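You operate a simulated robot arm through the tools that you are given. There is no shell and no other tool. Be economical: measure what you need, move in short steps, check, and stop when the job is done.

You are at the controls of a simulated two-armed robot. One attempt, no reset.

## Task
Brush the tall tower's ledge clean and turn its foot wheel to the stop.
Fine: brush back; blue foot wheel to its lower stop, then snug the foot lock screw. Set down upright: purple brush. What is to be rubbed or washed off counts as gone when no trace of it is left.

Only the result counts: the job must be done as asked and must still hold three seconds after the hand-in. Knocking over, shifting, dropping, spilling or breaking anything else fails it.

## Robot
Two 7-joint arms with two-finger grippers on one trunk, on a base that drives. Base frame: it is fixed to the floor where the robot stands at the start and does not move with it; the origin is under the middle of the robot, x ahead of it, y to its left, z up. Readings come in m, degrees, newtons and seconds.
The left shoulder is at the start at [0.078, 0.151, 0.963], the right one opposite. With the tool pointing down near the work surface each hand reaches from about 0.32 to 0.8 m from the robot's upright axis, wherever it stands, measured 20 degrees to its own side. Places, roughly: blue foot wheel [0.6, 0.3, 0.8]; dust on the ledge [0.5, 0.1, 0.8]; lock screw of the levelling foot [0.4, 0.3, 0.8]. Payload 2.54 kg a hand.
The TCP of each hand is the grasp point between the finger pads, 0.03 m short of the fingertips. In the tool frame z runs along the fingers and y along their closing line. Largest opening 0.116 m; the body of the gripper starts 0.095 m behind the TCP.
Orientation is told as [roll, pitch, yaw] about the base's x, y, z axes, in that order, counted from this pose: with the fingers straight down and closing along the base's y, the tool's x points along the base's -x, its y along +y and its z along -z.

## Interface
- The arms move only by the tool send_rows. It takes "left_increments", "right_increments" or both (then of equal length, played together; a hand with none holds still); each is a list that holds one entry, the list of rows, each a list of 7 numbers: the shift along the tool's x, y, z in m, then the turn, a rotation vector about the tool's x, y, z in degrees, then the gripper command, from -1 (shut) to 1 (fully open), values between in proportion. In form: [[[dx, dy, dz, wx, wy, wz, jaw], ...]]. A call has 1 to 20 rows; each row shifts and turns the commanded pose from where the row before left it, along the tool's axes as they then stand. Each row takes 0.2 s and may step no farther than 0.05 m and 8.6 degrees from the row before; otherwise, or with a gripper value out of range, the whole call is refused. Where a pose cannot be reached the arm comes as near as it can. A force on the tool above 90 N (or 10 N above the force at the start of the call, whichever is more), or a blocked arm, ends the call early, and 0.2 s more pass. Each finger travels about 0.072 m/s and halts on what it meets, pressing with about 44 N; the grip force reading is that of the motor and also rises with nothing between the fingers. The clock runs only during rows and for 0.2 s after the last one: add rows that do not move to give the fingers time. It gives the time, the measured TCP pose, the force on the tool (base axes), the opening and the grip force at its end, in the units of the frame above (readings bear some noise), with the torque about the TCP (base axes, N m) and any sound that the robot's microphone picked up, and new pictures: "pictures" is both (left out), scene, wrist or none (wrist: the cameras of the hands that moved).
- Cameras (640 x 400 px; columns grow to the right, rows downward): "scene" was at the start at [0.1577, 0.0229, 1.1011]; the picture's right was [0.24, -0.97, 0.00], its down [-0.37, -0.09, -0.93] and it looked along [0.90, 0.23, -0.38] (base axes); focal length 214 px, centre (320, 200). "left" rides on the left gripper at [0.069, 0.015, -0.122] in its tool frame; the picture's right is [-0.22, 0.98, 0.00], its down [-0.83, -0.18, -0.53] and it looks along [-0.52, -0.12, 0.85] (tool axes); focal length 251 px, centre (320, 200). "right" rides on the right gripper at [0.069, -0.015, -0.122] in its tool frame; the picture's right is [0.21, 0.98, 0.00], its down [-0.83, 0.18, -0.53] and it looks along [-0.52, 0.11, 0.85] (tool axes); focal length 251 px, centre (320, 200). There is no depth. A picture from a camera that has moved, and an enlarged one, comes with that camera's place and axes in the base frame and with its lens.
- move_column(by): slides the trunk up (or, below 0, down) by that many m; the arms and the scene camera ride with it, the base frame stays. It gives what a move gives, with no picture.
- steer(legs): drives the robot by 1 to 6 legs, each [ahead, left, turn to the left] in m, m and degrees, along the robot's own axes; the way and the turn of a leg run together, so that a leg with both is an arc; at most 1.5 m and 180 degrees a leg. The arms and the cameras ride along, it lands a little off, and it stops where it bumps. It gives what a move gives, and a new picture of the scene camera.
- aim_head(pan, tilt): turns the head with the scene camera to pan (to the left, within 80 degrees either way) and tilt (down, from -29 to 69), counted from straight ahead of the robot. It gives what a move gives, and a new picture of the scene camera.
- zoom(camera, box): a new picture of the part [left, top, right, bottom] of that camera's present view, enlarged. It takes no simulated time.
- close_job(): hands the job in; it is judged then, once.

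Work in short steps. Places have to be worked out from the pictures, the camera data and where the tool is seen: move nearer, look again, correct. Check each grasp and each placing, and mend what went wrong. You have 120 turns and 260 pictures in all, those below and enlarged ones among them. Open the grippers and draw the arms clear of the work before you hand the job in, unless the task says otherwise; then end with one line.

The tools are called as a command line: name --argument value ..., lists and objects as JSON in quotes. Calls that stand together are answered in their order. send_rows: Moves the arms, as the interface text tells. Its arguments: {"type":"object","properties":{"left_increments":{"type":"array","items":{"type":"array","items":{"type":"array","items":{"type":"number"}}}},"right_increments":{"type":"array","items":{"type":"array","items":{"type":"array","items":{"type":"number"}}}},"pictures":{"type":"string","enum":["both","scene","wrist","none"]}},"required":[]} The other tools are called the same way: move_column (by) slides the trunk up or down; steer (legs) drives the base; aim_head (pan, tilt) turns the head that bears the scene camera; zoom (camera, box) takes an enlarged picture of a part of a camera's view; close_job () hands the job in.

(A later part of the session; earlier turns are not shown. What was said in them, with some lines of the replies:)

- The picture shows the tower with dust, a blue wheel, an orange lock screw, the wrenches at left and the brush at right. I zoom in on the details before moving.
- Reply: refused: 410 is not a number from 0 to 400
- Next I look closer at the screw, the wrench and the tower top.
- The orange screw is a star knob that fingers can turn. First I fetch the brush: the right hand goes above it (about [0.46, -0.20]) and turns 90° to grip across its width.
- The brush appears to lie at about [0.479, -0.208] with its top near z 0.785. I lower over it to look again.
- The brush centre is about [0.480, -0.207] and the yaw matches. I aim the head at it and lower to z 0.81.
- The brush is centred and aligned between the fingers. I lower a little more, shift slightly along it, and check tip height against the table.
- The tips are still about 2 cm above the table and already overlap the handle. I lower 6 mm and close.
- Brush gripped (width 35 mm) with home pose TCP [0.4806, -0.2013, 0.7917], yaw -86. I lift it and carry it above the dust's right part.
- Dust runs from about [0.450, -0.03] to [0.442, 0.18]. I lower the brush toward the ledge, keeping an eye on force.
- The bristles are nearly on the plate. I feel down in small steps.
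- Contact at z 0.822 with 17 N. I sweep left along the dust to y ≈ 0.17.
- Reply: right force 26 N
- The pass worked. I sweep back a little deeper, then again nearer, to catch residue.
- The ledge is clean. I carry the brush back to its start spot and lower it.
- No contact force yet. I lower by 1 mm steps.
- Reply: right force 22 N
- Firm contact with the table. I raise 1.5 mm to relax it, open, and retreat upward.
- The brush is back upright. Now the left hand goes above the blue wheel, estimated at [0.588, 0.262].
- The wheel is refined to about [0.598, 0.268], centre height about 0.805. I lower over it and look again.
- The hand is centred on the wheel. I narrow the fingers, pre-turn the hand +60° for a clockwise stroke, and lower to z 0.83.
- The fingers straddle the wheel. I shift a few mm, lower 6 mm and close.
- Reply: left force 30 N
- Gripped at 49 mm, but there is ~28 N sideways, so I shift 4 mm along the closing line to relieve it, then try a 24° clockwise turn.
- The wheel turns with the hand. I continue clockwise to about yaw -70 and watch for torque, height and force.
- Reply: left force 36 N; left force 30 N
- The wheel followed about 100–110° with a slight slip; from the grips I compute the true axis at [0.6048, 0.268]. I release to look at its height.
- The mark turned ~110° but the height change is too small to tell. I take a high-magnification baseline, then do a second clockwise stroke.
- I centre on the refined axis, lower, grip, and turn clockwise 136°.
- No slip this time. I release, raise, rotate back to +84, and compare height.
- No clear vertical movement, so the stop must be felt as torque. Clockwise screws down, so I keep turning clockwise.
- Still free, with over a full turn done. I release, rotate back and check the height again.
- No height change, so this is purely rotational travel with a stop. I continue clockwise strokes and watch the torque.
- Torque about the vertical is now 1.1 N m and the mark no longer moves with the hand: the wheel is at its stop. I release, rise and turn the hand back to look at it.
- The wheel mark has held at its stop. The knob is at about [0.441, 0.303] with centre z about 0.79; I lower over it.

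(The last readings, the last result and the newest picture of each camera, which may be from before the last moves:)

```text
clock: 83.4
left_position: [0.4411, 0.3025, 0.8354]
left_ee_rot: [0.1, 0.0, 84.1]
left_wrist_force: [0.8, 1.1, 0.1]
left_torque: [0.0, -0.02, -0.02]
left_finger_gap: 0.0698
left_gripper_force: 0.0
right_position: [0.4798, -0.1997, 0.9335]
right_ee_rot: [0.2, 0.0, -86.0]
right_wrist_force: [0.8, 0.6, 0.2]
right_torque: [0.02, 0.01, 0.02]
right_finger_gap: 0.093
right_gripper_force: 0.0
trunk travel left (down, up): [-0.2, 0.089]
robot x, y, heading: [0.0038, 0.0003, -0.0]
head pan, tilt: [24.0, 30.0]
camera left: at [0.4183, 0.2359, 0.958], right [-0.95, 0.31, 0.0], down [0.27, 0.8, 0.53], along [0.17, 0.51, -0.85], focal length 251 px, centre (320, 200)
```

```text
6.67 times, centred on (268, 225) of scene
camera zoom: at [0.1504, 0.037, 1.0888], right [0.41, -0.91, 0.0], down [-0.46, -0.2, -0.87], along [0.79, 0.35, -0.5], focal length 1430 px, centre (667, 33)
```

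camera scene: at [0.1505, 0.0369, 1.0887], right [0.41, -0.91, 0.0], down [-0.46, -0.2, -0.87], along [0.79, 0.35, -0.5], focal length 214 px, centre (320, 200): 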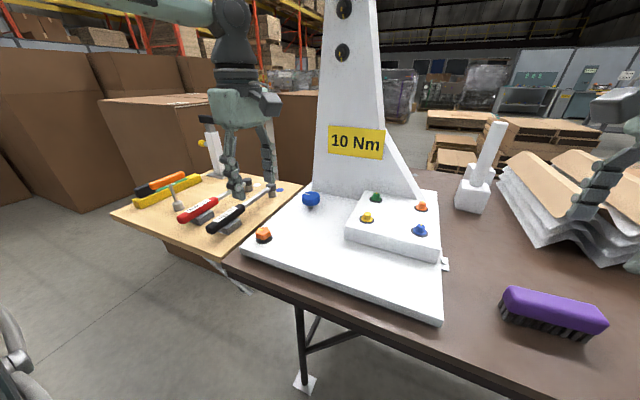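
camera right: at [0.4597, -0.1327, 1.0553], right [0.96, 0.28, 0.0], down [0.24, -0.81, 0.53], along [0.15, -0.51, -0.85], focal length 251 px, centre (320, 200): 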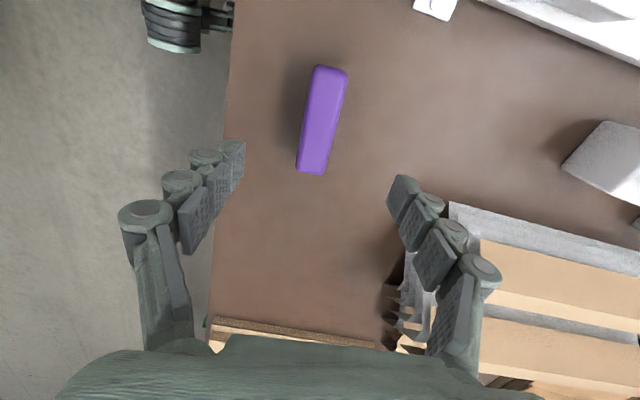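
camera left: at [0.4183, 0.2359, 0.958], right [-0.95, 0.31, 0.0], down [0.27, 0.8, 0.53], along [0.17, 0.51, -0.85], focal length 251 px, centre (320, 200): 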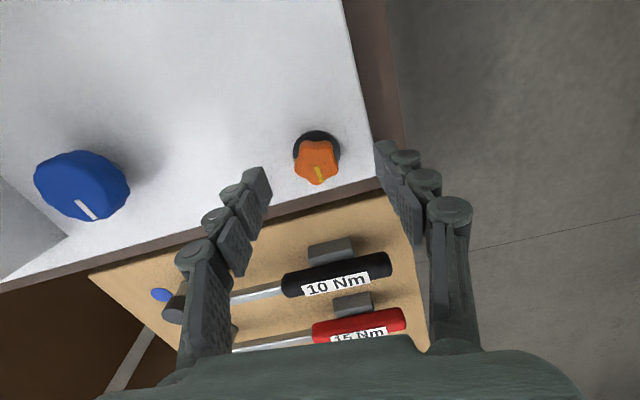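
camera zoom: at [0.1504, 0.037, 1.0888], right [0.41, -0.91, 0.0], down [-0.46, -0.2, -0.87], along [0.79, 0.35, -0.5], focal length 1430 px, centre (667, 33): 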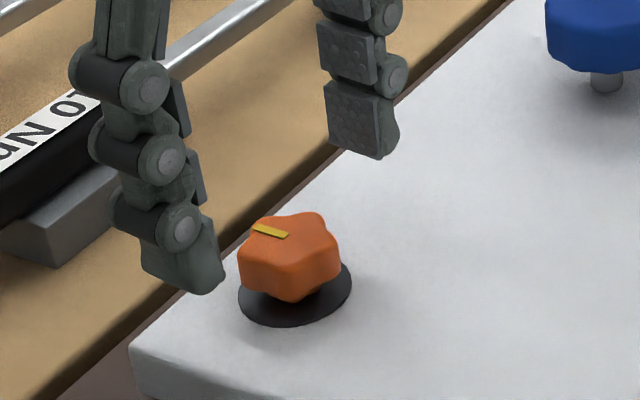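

Well centred. I lower 20 mm further, checking force.

send_rows --left_increments '[[[-0.0017, -0.0018, 0.012, 0, 0, 0, 0.2], [0, 0, 0.008, 0, 0, 0, 0.2], [0, 0, 0, 0, 0, 0, 0.2]]]' --pictures "wrist"

zoom --camera "scene" --box '[220, 195, 316, 255]'

```text
clock: 84.2
left_position: [0.4436, 0.3051, 0.816]
left_ee_rot: [0.0, 0.0, 84.1]
left_wrist_force: [-0.1, -0.1, -0.3]
left_torque: [-0.02, -0.03, -0.04]
left_finger_gap: 0.0696
left_gripper_force: 0.1
right_position: [0.48, -0.2004, 0.9332]
right_ee_rot: [0.1, 0.1, -86.0]
right_wrist_force: [-1.7, 0.2, -1.4]
right_torque: [0.01, -0.01, 0.0]
right_finger_gap: 0.0925
right_gripper_force: 0.2
trunk travel left (down, up): [-0.2, 0.089]
robot x, y, heading: [-0.0004, 0.0005, -0.0]
head pan, tilt: [24.0, 30.0]
camera left: at [0.4208, 0.2375, 0.9386], right [-0.95, 0.31, 0.0], down [0.27, 0.8, 0.53], along [0.17, 0.51, -0.85], focal length 251 px, centre (320, 200)
```

left: 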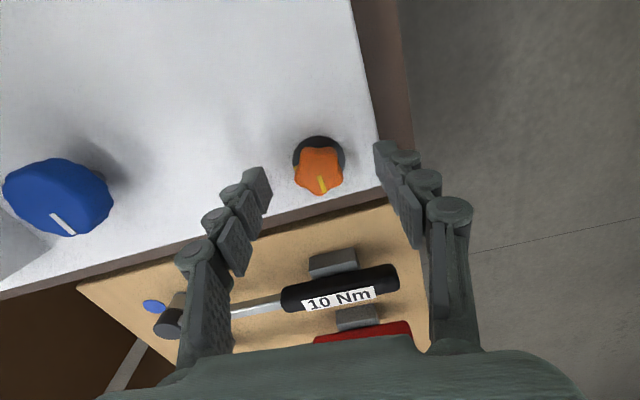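

```text
6.67 times, centred on (268, 225) of scene
camera zoom: at [0.1504, 0.037, 1.0888], right [0.41, -0.91, 0.0], down [-0.46, -0.2, -0.87], along [0.79, 0.35, -0.5], focal length 1430 px, centre (667, 33)
```

zoom: 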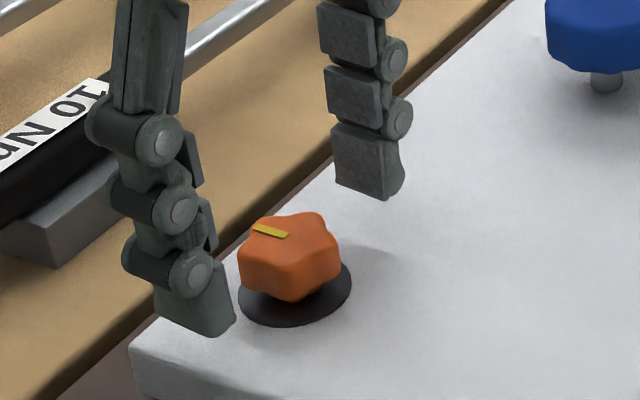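

The tips are level with the middle of the knob and centred. I lower 3 mm and close.

send_rows --left_increments '[[[0, 0, 0.003, 0, 0, 0, 0.2], [0, 0, 0, 0, 0, 0, -1], [0, 0, 0, 0, 0, 0, -1], [0, 0, 0, 0, 0, 0, -1], [0, 0, 0, 0, 0, 0, -1]]]' --pictures "wrist"

zoom --camera "scene" --box '[220, 195, 316, 255]'

```text
clock: 85.4
left_position: [0.445, 0.3053, 0.8128]
left_ee_rot: [-0.1, 0.0, 84.1]
left_wrist_force: [9.1, -0.7, 1.4]
left_torque: [-0.11, -0.36, 0.0]
left_finger_gap: 0.0302
left_gripper_force: 44.8
right_position: [0.4802, -0.2012, 0.9334]
right_ee_rot: [0.0, 0.2, -86.0]
right_wrist_force: [-0.8, 0.4, 0.1]
right_torque: [-0.02, 0.0, -0.02]
right_finger_gap: 0.0929
right_gripper_force: 0.1
trunk travel left (down, up): [-0.2, 0.089]
robot x, y, heading: [-0.0022, 0.0018, -0.0]
head pan, tilt: [24.0, 30.0]
camera left: at [0.4217, 0.2376, 0.9356], right [-0.95, 0.31, 0.0], down [0.27, 0.8, 0.53], along [0.17, 0.51, -0.85], focal length 251 px, centre (320, 200)
```

left: 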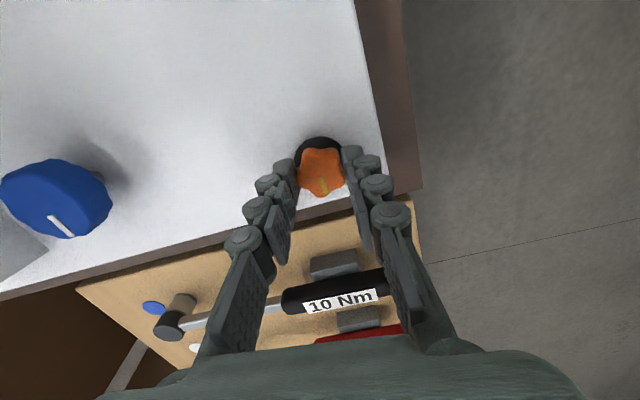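

```text
6.67 times, centred on (268, 225) of scene
camera zoom: at [0.151, 0.0369, 1.0887], right [0.41, -0.91, 0.0], down [-0.46, -0.2, -0.87], along [0.79, 0.35, -0.5], focal length 1430 px, centre (667, 33)
```

zoom: 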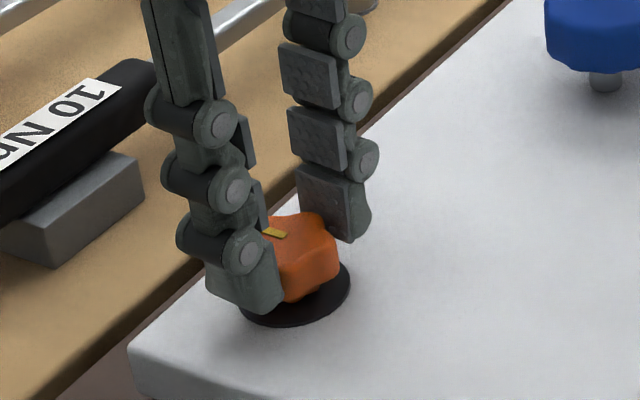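

Gripped at 30 mm. I turn clockwise 34° and watch the torque.

send_rows --left_increments '[[[0, -0.0015, 0, 0, 0, 0, -1], [0, 0, 0, 0, 0, 8.5, -1], [0, 0, 0, 0, 0, 8.5, -1], [0, 0, 0, 0, 0, 8.5, -1], [0, 0, 0, 0, 0, 8.5, -1], [0, 0, 0, 0, 0, 0, -1]]]' --pictures "wrist"

```text
clock: 86.8
left_position: [0.4444, 0.3047, 0.8128]
left_ee_rot: [0.0, 0.0, 49.9]
left_wrist_force: [-2.9, 0.1, 5.6]
left_torque: [0.41, -0.09, -0.02]
left_finger_gap: 0.0304
left_gripper_force: 45.0
right_position: [0.4807, -0.2008, 0.9335]
right_ee_rot: [0.1, 0.1, -86.0]
right_wrist_force: [-0.1, 0.8, 0.4]
right_torque: [-0.02, 0.0, 0.0]
right_finger_gap: 0.0929
right_gripper_force: 0.1
trunk travel left (down, up): [-0.2, 0.089]
robot x, y, heading: [0.0005, 0.0034, 0.2]
head pan, tilt: [24.0, 30.0]
camera left: at [0.3874, 0.2619, 0.9357], right [-0.61, 0.79, 0.0], down [0.67, 0.52, 0.53], along [0.42, 0.33, -0.85], focal length 251 px, centre (320, 200)
```

left: 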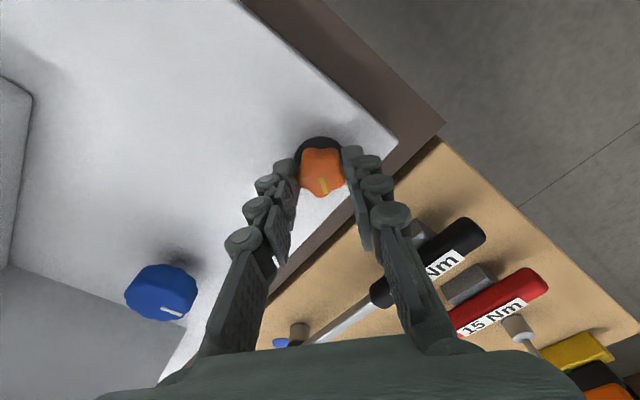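

The knob turns freely with the hand. I continue in 34° chunks.

send_rows --left_increments '[[[0, 0, 0, 0, 0, 8.5, -1], [0, 0, 0, 0, 0, 8.5, -1], [0, 0, 0, 0, 0, 8.5, -1], [0, 0, 0, 0, 0, 8.5, -1]]]' --pictures "none"

send_rows --left_increments '[[[0, 0, 0, 0, 0, 8.5, -1], [0, 0, 0, 0, 0, 8.5, -1], [0, 0, 0, 0, 0, 8.5, -1], [0, 0, 0, 0, 0, 8.5, -1]]]' --pictures "none"

send_rows --left_increments '[[[0, 0, 0, 0, 0, 8.5, -1], [0, 0, 0, 0, 0, 8.5, -1], [0, 0, 0, 0, 0, 8.5, -1], [0, 0, 0, 0, 0, 8.5, -1]]]' --pictures "wrist"

```text
clock: 87.8
left_position: [0.443, 0.307, 0.8141]
left_ee_rot: [0.0, 0.1, 16.0]
left_wrist_force: [-7.6, 8.3, 6.3]
left_torque: [0.23, 0.34, 0.1]
left_finger_gap: 0.0303
left_gripper_force: 44.9
right_position: [0.4795, -0.2007, 0.9334]
right_ee_rot: [0.1, 0.1, -86.0]
right_wrist_force: [0.6, 0.1, -0.2]
right_torque: [0.01, 0.02, 0.02]
right_finger_gap: 0.0927
right_gripper_force: 0.1
trunk travel left (down, up): [-0.2, 0.089]
robot x, y, heading: [-0.0008, 0.0013, -0.1]
head pan, tilt: [24.0, 30.0]
```

```text
clock: 88.8
left_position: [0.4463, 0.3062, 0.8129]
left_ee_rot: [0.1, -0.1, -18.1]
left_wrist_force: [-0.6, 14.6, 4.1]
left_torque: [0.42, -0.1, 0.65]
left_finger_gap: 0.0312
left_gripper_force: 45.2
right_position: [0.4802, -0.1999, 0.9334]
right_ee_rot: [0.1, 0.1, -86.0]
right_wrist_force: [0.0, -1.4, -0.1]
right_torque: [0.01, 0.01, 0.02]
right_finger_gap: 0.0926
right_gripper_force: 0.0
trunk travel left (down, up): [-0.2, 0.089]
robot x, y, heading: [-0.0015, 0.0035, 0.1]
head pan, tilt: [24.0, 30.0]
```

```text
clock: 89.8
left_position: [0.4462, 0.3053, 0.8115]
left_ee_rot: [0.0, 0.0, -51.9]
left_wrist_force: [8.0, 11.8, -0.2]
left_torque: [0.27, -0.28, 0.66]
left_finger_gap: 0.0309
left_gripper_force: 45.0
right_position: [0.482, -0.2001, 0.9341]
right_ee_rot: [-0.1, 0.0, -86.0]
right_wrist_force: [-0.1, 0.2, -0.3]
right_torque: [0.01, -0.01, 0.01]
right_finger_gap: 0.0929
right_gripper_force: 0.1
trunk travel left (down, up): [-0.2, 0.089]
robot x, y, heading: [0.0006, 0.0011, -0.0]
head pan, tilt: [24.0, 30.0]
camera left: at [0.4147, 0.3695, 0.9343], right [0.9, 0.43, 0.0], down [0.36, -0.76, 0.54], along [0.23, -0.48, -0.84], focal length 251 px, centre (320, 200)
```

left: 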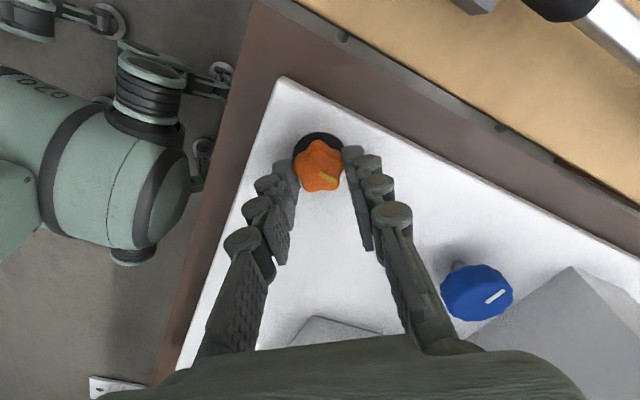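

Torque rose to 0.65 N m and the fingers began slipping: the screw has tightened. I regrip and try again to confirm it no longer moves.

send_rows --left_increments '[[[0, 0, 0, 0, 0, 0, 0.2], [0, 0, 0, 0, 0, 0, 0.2], [0, 0, 0, 0, 0, 0, 0.2], [0, 0, 0, 0, 0, -8.5, 0.2], [0, 0, 0, 0, 0, -8.5, 0.2], [0, 0, 0, 0, 0, -8.5, 0.2], [0, 0, 0, 0, 0, -8.5, 0.2], [0, 0, 0, 0, 0, -8.5, 0.2], [0, 0, 0, 0, 0, -8.5, 0.2], [0, 0, 0, 0, 0, -8.5, 0.2], [0, 0, 0, 0, 0, -8.5, 0.2], [0, 0, 0, 0, 0, -8.5, 0.2], [0, 0, 0, 0, 0, -8.5, 0.2], [0, 0, 0, 0, 0, -8.5, 0.2], [0, 0, 0, 0, 0, 0, 0.2]]]' --pictures "wrist"

zoom --camera "scene" --box '[240, 218, 288, 248]'

send_rows --left_increments '[[[0, 0, 0, 0, 0, 0, -1], [0, 0, 0, 0, 0, 0, -1], [0, 0, 0, 0, 0, 0, -1], [0, 0, 0, 0, 0, 8.5, -1], [0, 0, 0, 0, 0, 8.5, -1], [0, 0, 0, 0, 0, 8.5, -1]]]' --pictures "none"

send_rows --left_increments '[[[0, 0, 0, 0, 0, 8.5, -1], [0, 0, 0, 0, 0, 8.5, -1], [0, 0, 0, 0, 0, 8.5, -1]]]' --pictures "wrist"

zoom --camera "scene" --box '[240, 218, 288, 248]'

```text
clock: 93.0
left_position: [0.445, 0.3052, 0.8121]
left_ee_rot: [0.0, 0.0, 41.8]
left_wrist_force: [-0.4, -0.1, -0.7]
left_torque: [0.0, 0.01, -0.01]
left_finger_gap: 0.0696
left_gripper_force: 0.0
right_position: [0.4792, -0.2019, 0.9327]
right_ee_rot: [0.1, 0.0, -86.0]
right_wrist_force: [-0.2, 0.1, 0.6]
right_torque: [0.01, 0.0, -0.02]
right_finger_gap: 0.0928
right_gripper_force: 0.0
trunk travel left (down, up): [-0.2, 0.089]
robot x, y, heading: [-0.0, 0.0005, 0.2]
head pan, tilt: [24.0, 30.0]
camera left: at [0.3829, 0.2707, 0.9353], right [-0.49, 0.87, 0.0], down [0.74, 0.41, 0.53], along [0.47, 0.26, -0.85], focal length 251 px, centre (320, 200)
```

left: 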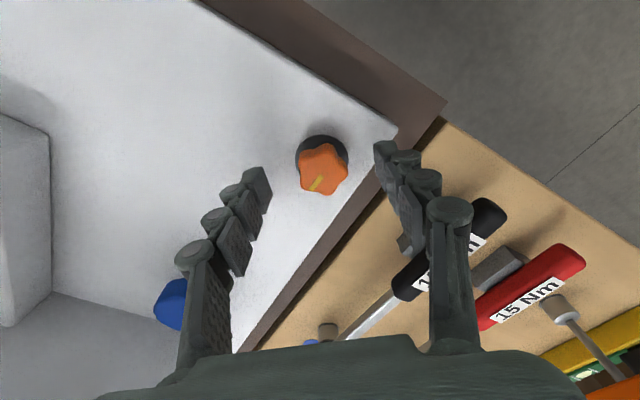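

```text
13.33 times, centred on (264, 233) of scene
camera zoom: at [0.1504, 0.037, 1.0888], right [0.41, -0.91, 0.0], down [-0.46, -0.2, -0.87], along [0.79, 0.35, -0.5], focal length 2860 px, centre (1067, -240)
```

zoom: 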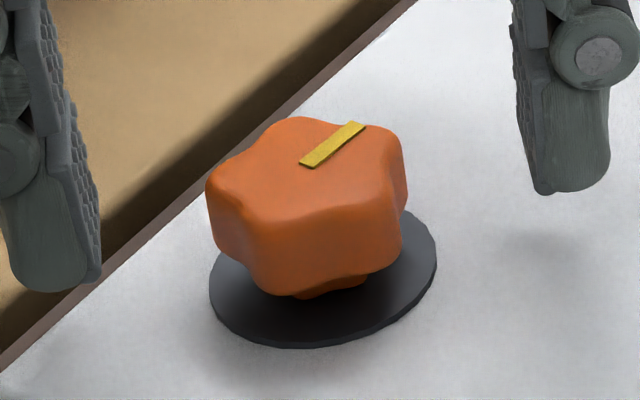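

```text
clock: 94.4
left_position: [0.4443, 0.3071, 0.8117]
left_ee_rot: [0.1, 0.1, 16.0]
left_wrist_force: [-6.7, 9.9, -1.1]
left_torque: [0.19, 0.25, 0.63]
left_finger_gap: 0.0311
left_gripper_force: 44.8
right_position: [0.4806, -0.1994, 0.9345]
right_ee_rot: [0.1, 0.0, -86.0]
right_wrist_force: [0.3, 0.1, 0.5]
right_torque: [0.0, 0.01, 0.01]
right_finger_gap: 0.093
right_gripper_force: 0.0
trunk travel left (down, up): [-0.2, 0.089]
robot x, y, heading: [0.0016, 0.0009, -0.3]
head pan, tilt: [24.0, 30.0]
```

```text
clock: 95.2
left_position: [0.4451, 0.3061, 0.8122]
left_ee_rot: [0.0, 0.0, -9.4]
left_wrist_force: [-3.5, 15.0, -0.5]
left_torque: [0.31, 0.12, 0.95]
left_finger_gap: 0.0302
left_gripper_force: 44.3
right_position: [0.4798, -0.2005, 0.9349]
right_ee_rot: [0.1, 0.0, -86.0]
right_wrist_force: [0.0, 0.6, -0.7]
right_torque: [0.0, -0.01, -0.01]
right_finger_gap: 0.0927
right_gripper_force: 0.0
trunk travel left (down, up): [-0.2, 0.089]
robot x, y, heading: [-0.0008, 0.0019, 0.2]
head pan, tilt: [24.0, 30.0]
camera left: at [0.379, 0.3329, 0.935], right [0.37, 0.93, 0.0], down [0.78, -0.31, 0.53], along [0.5, -0.2, -0.85], focal length 251 px, centre (320, 200)
```

left: 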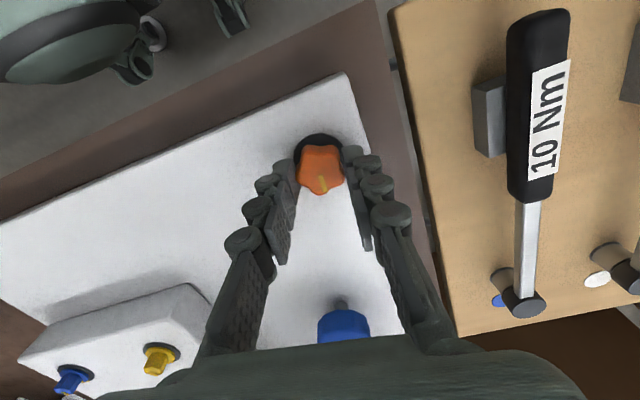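

```text
13.33 times, centred on (264, 233) of scene
camera zoom: at [0.1503, 0.0381, 1.0887], right [0.41, -0.91, 0.0], down [-0.46, -0.2, -0.87], along [0.79, 0.35, -0.5], focal length 2860 px, centre (1067, -240)
```

zoom: 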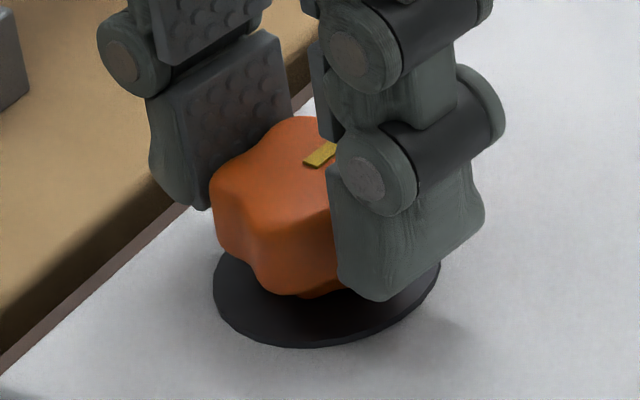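

The mark stays put with 0.95 N m. I push a little further in this well-seated grip to be sure it's snug.

send_rows --left_increments '[[[0, 0, 0, 0, 0, 4, -1], [0, 0, 0, 0, 0, 4, -1], [0, 0, 0, 0, 0, 0, -1]]]' --pictures "wrist"

zoom --camera "scene" --box '[240, 218, 288, 248]'

```text
clock: 96.0
left_position: [0.4453, 0.3058, 0.8111]
left_ee_rot: [-0.1, 0.0, -17.5]
left_wrist_force: [0.7, 18.4, 1.2]
left_torque: [0.56, -0.11, 0.45]
left_finger_gap: 0.0312
left_gripper_force: 45.4
right_position: [0.4799, -0.2006, 0.9344]
right_ee_rot: [0.1, 0.1, -85.9]
right_wrist_force: [0.6, -0.3, -0.2]
right_torque: [0.03, 0.01, -0.04]
right_finger_gap: 0.0925
right_gripper_force: 0.0
trunk travel left (down, up): [-0.2, 0.089]
robot x, y, heading: [-0.0021, -0.0019, -0.2]
head pan, tilt: [24.0, 30.0]
camera left: at [0.3835, 0.3417, 0.9349], right [0.5, 0.87, 0.0], down [0.73, -0.42, 0.53], along [0.46, -0.27, -0.84], focal length 251 px, centre (320, 200)
```

left: 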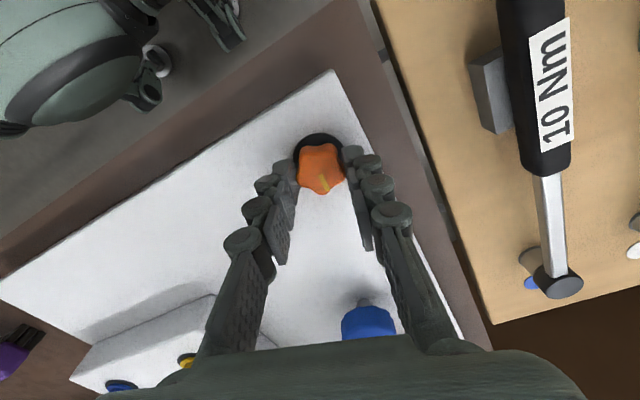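

```text
13.33 times, centred on (264, 233) of scene
camera zoom: at [0.1504, 0.0382, 1.0887], right [0.41, -0.91, 0.0], down [-0.46, -0.2, -0.87], along [0.79, 0.35, -0.5], focal length 2860 px, centre (1067, -240)
```

zoom: 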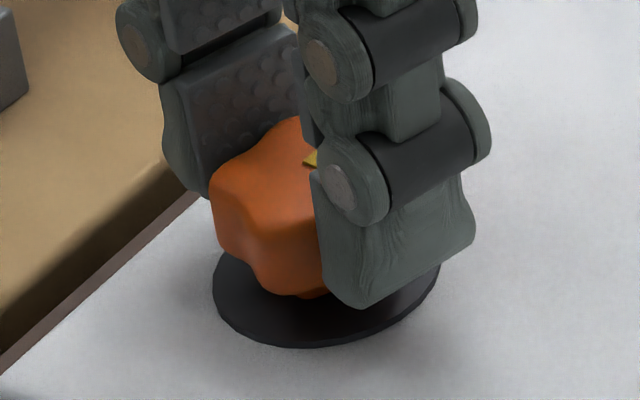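

The fingers slip while the screw stays fixed, so it is snug. I open, lift the left hand away, and check everything.

send_rows --left_increments '[[[0, 0, 0, 0, 0, 0, 0.4], [0, 0, 0, 0, 0, 0, 0.4], [0, 0, 0, 0, 0, 0, 0.4], [0, 0, -0.04, 0, 0, 0, 0.4], [0, 0, -0.05, 0, 0, 0, 0.4], [0, 0, -0.05, 0, 0, 0, 0.4], [0, 0, -0.05, 0, 0, 0, 0.4], [0, 0, 0, 0, 0, 0, 0.4]]]' --right_increments '[[[0, 0, 0, 0, 0, 0, 0.6], [0, 0, 0, 0, 0, 0, 0.6], [0, 0, 0, 0, 0, 0, 0.6], [0, 0, -0.04, 0, 0, 0, 0.6], [0, 0, -0.05, 0, 0, 0, 0.6], [0, 0, 0, 0, 0, 0, 0.6], [0, 0, 0, 0, 0, 0, 0.6], [0, 0, 0, 0, 0, 0, 0.6]]]' --pictures "both"

zoom --camera "scene" --box '[230, 170, 358, 250]'

zoom --camera "scene" --box '[240, 218, 288, 248]'

zoom --camera "scene" --box '[250, 200, 490, 350]'

```text
clock: 97.8
left_position: [0.4443, 0.3046, 1.0032]
left_ee_rot: [-0.1, 0.0, -17.4]
left_wrist_force: [-0.3, -0.2, -0.2]
left_torque: [-0.01, 0.0, 0.01]
left_finger_gap: 0.0812
left_gripper_force: 0.1
right_position: [0.4795, -0.2003, 1.0226]
right_ee_rot: [0.1, 0.1, -86.0]
right_wrist_force: [0.0, 0.2, 0.7]
right_torque: [-0.01, -0.01, -0.01]
right_finger_gap: 0.0929
right_gripper_force: 0.0
trunk travel left (down, up): [-0.2, 0.089]
robot x, y, heading: [-0.0065, 0.0012, 0.2]
head pan, tilt: [24.0, 30.0]
camera scene: at [0.1504, 0.037, 1.0887], right [0.41, -0.91, 0.0], down [-0.46, -0.2, -0.87], along [0.79, 0.35, -0.5], focal length 214 px, centre (320, 200)
camera right: at [0.4599, -0.1334, 1.1447], right [0.96, 0.28, 0.0], down [0.24, -0.81, 0.53], along [0.15, -0.51, -0.85], focal length 251 px, centre (320, 200)
camera left: at [0.3826, 0.34, 1.1261], right [0.5, 0.87, 0.0], down [0.73, -0.42, 0.53], along [0.46, -0.27, -0.85], focal length 251 px, centre (320, 200)
```

scene: 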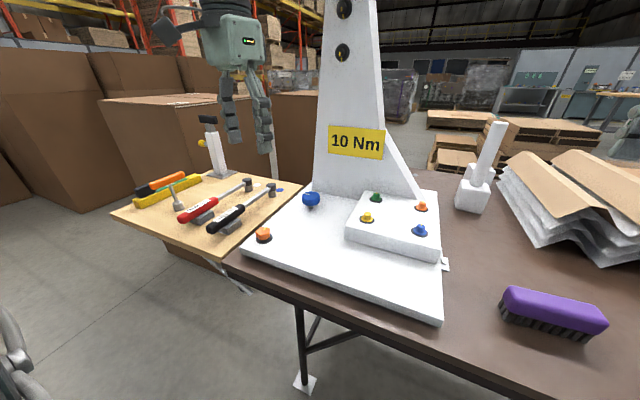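
right: 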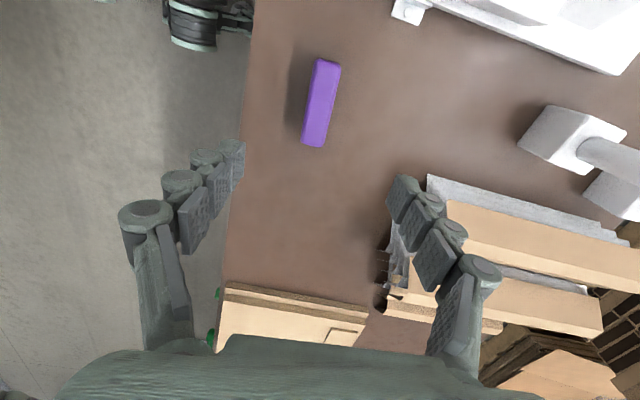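
left: 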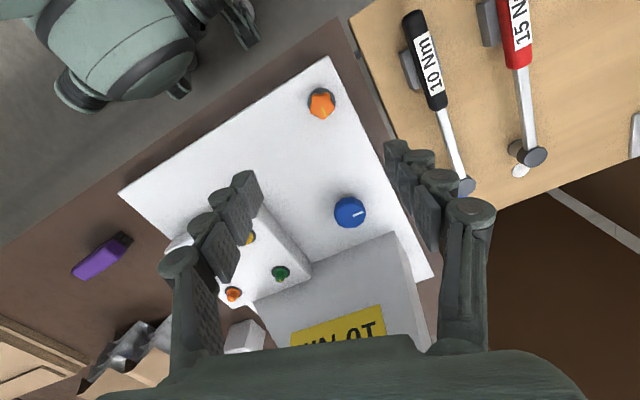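

```text
5.00 times, centred on (294, 210) of scene
camera zoom: at [0.1504, 0.037, 1.0887], right [0.41, -0.91, 0.0], down [-0.46, -0.2, -0.87], along [0.79, 0.35, -0.5], focal length 1072 px, centre (450, 150)
```

zoom: 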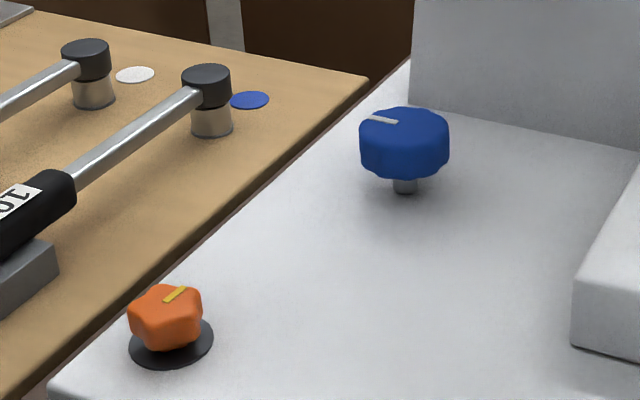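

```text
13.33 times, centred on (264, 233) of scene
camera zoom: at [0.1504, 0.037, 1.0887], right [0.41, -0.91, 0.0], down [-0.46, -0.2, -0.87], along [0.79, 0.35, -0.5], focal length 2860 px, centre (1067, -240)
```

zoom: 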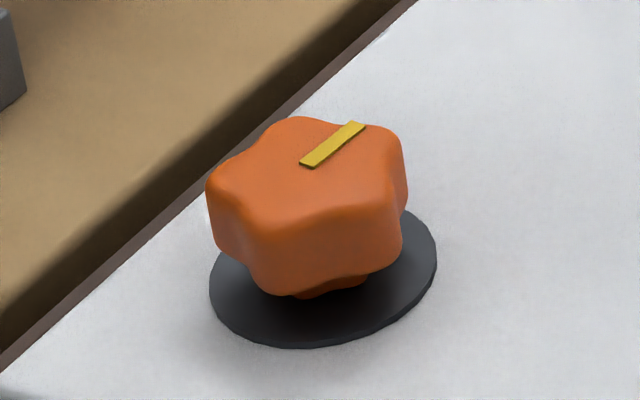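

```text
2.67 times, centred on (370, 275) of scene
camera zoom: at [0.1504, 0.037, 1.0887], right [0.41, -0.91, 0.0], down [-0.46, -0.2, -0.87], along [0.79, 0.35, -0.5], focal length 572 px, centre (187, 0)
```

zoom: 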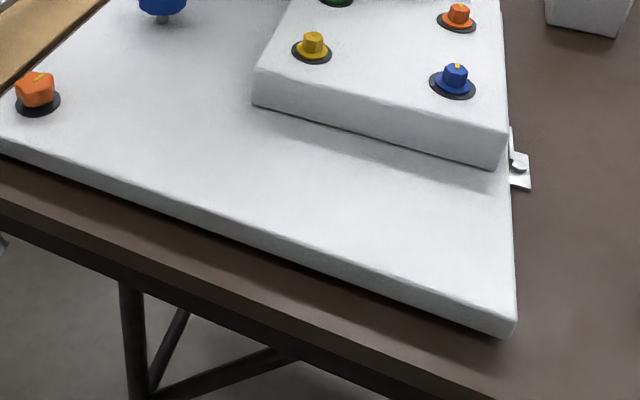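

Everything holds. I check the knob mark against the tick on its washer, and the wheel mark, once more.

zoom --camera "left" --box '[296, 80, 360, 120]'

zoom --camera "left" --box '[310, 180, 390, 240]'

```text
10.00 times, centred on (328, 100) of left
camera zoom: at [0.3826, 0.34, 1.1261], right [0.5, 0.87, 0.0], down [0.73, -0.42, 0.53], along [0.46, -0.27, -0.85], focal length 2514 px, centre (240, 1200)
```

zoom: 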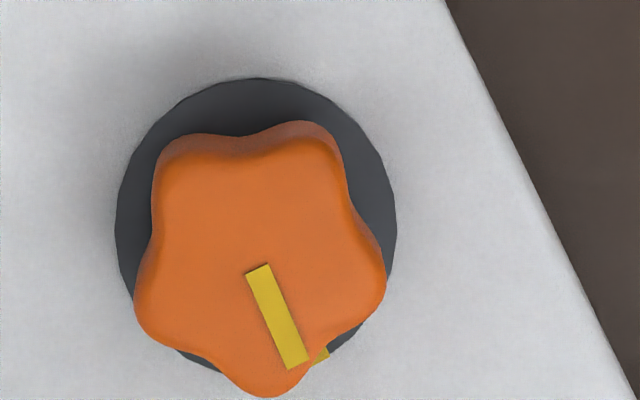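

```text
6.67 times, centred on (350, 210) of left
camera zoom: at [0.3826, 0.34, 1.1261], right [0.5, 0.87, 0.0], down [0.73, -0.42, 0.53], along [0.46, -0.27, -0.85], focal length 1676 px, centre (120, 133)
```

zoom: 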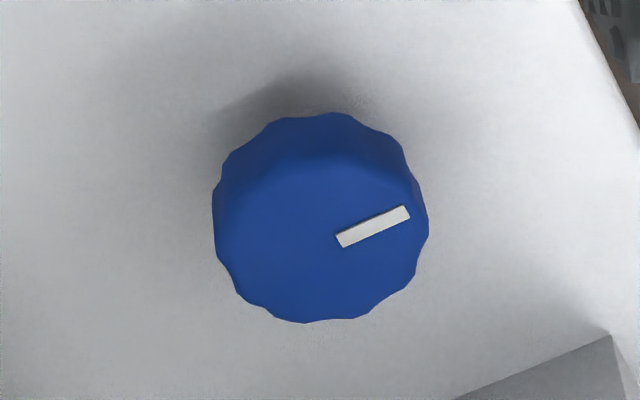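

The knob's mark now lines up with the washer tick, the wheel sits at its clockwise stop, the ledge is clean, the brush is upright on its spot, and both hands are open and clear. I hand the job in.

close_job

```text
The job is handed in.
```

I brushed the ledge clean and set the purple brush back upright where it started. The blue foot wheel is turned to its clockwise stop, and the foot lock screw is hand-tight with its mark against the washer tick. I took clockwise as "down" for the wheel: nothing on the tower marked the direction, and the wheel's height did not visibly change as it turned.
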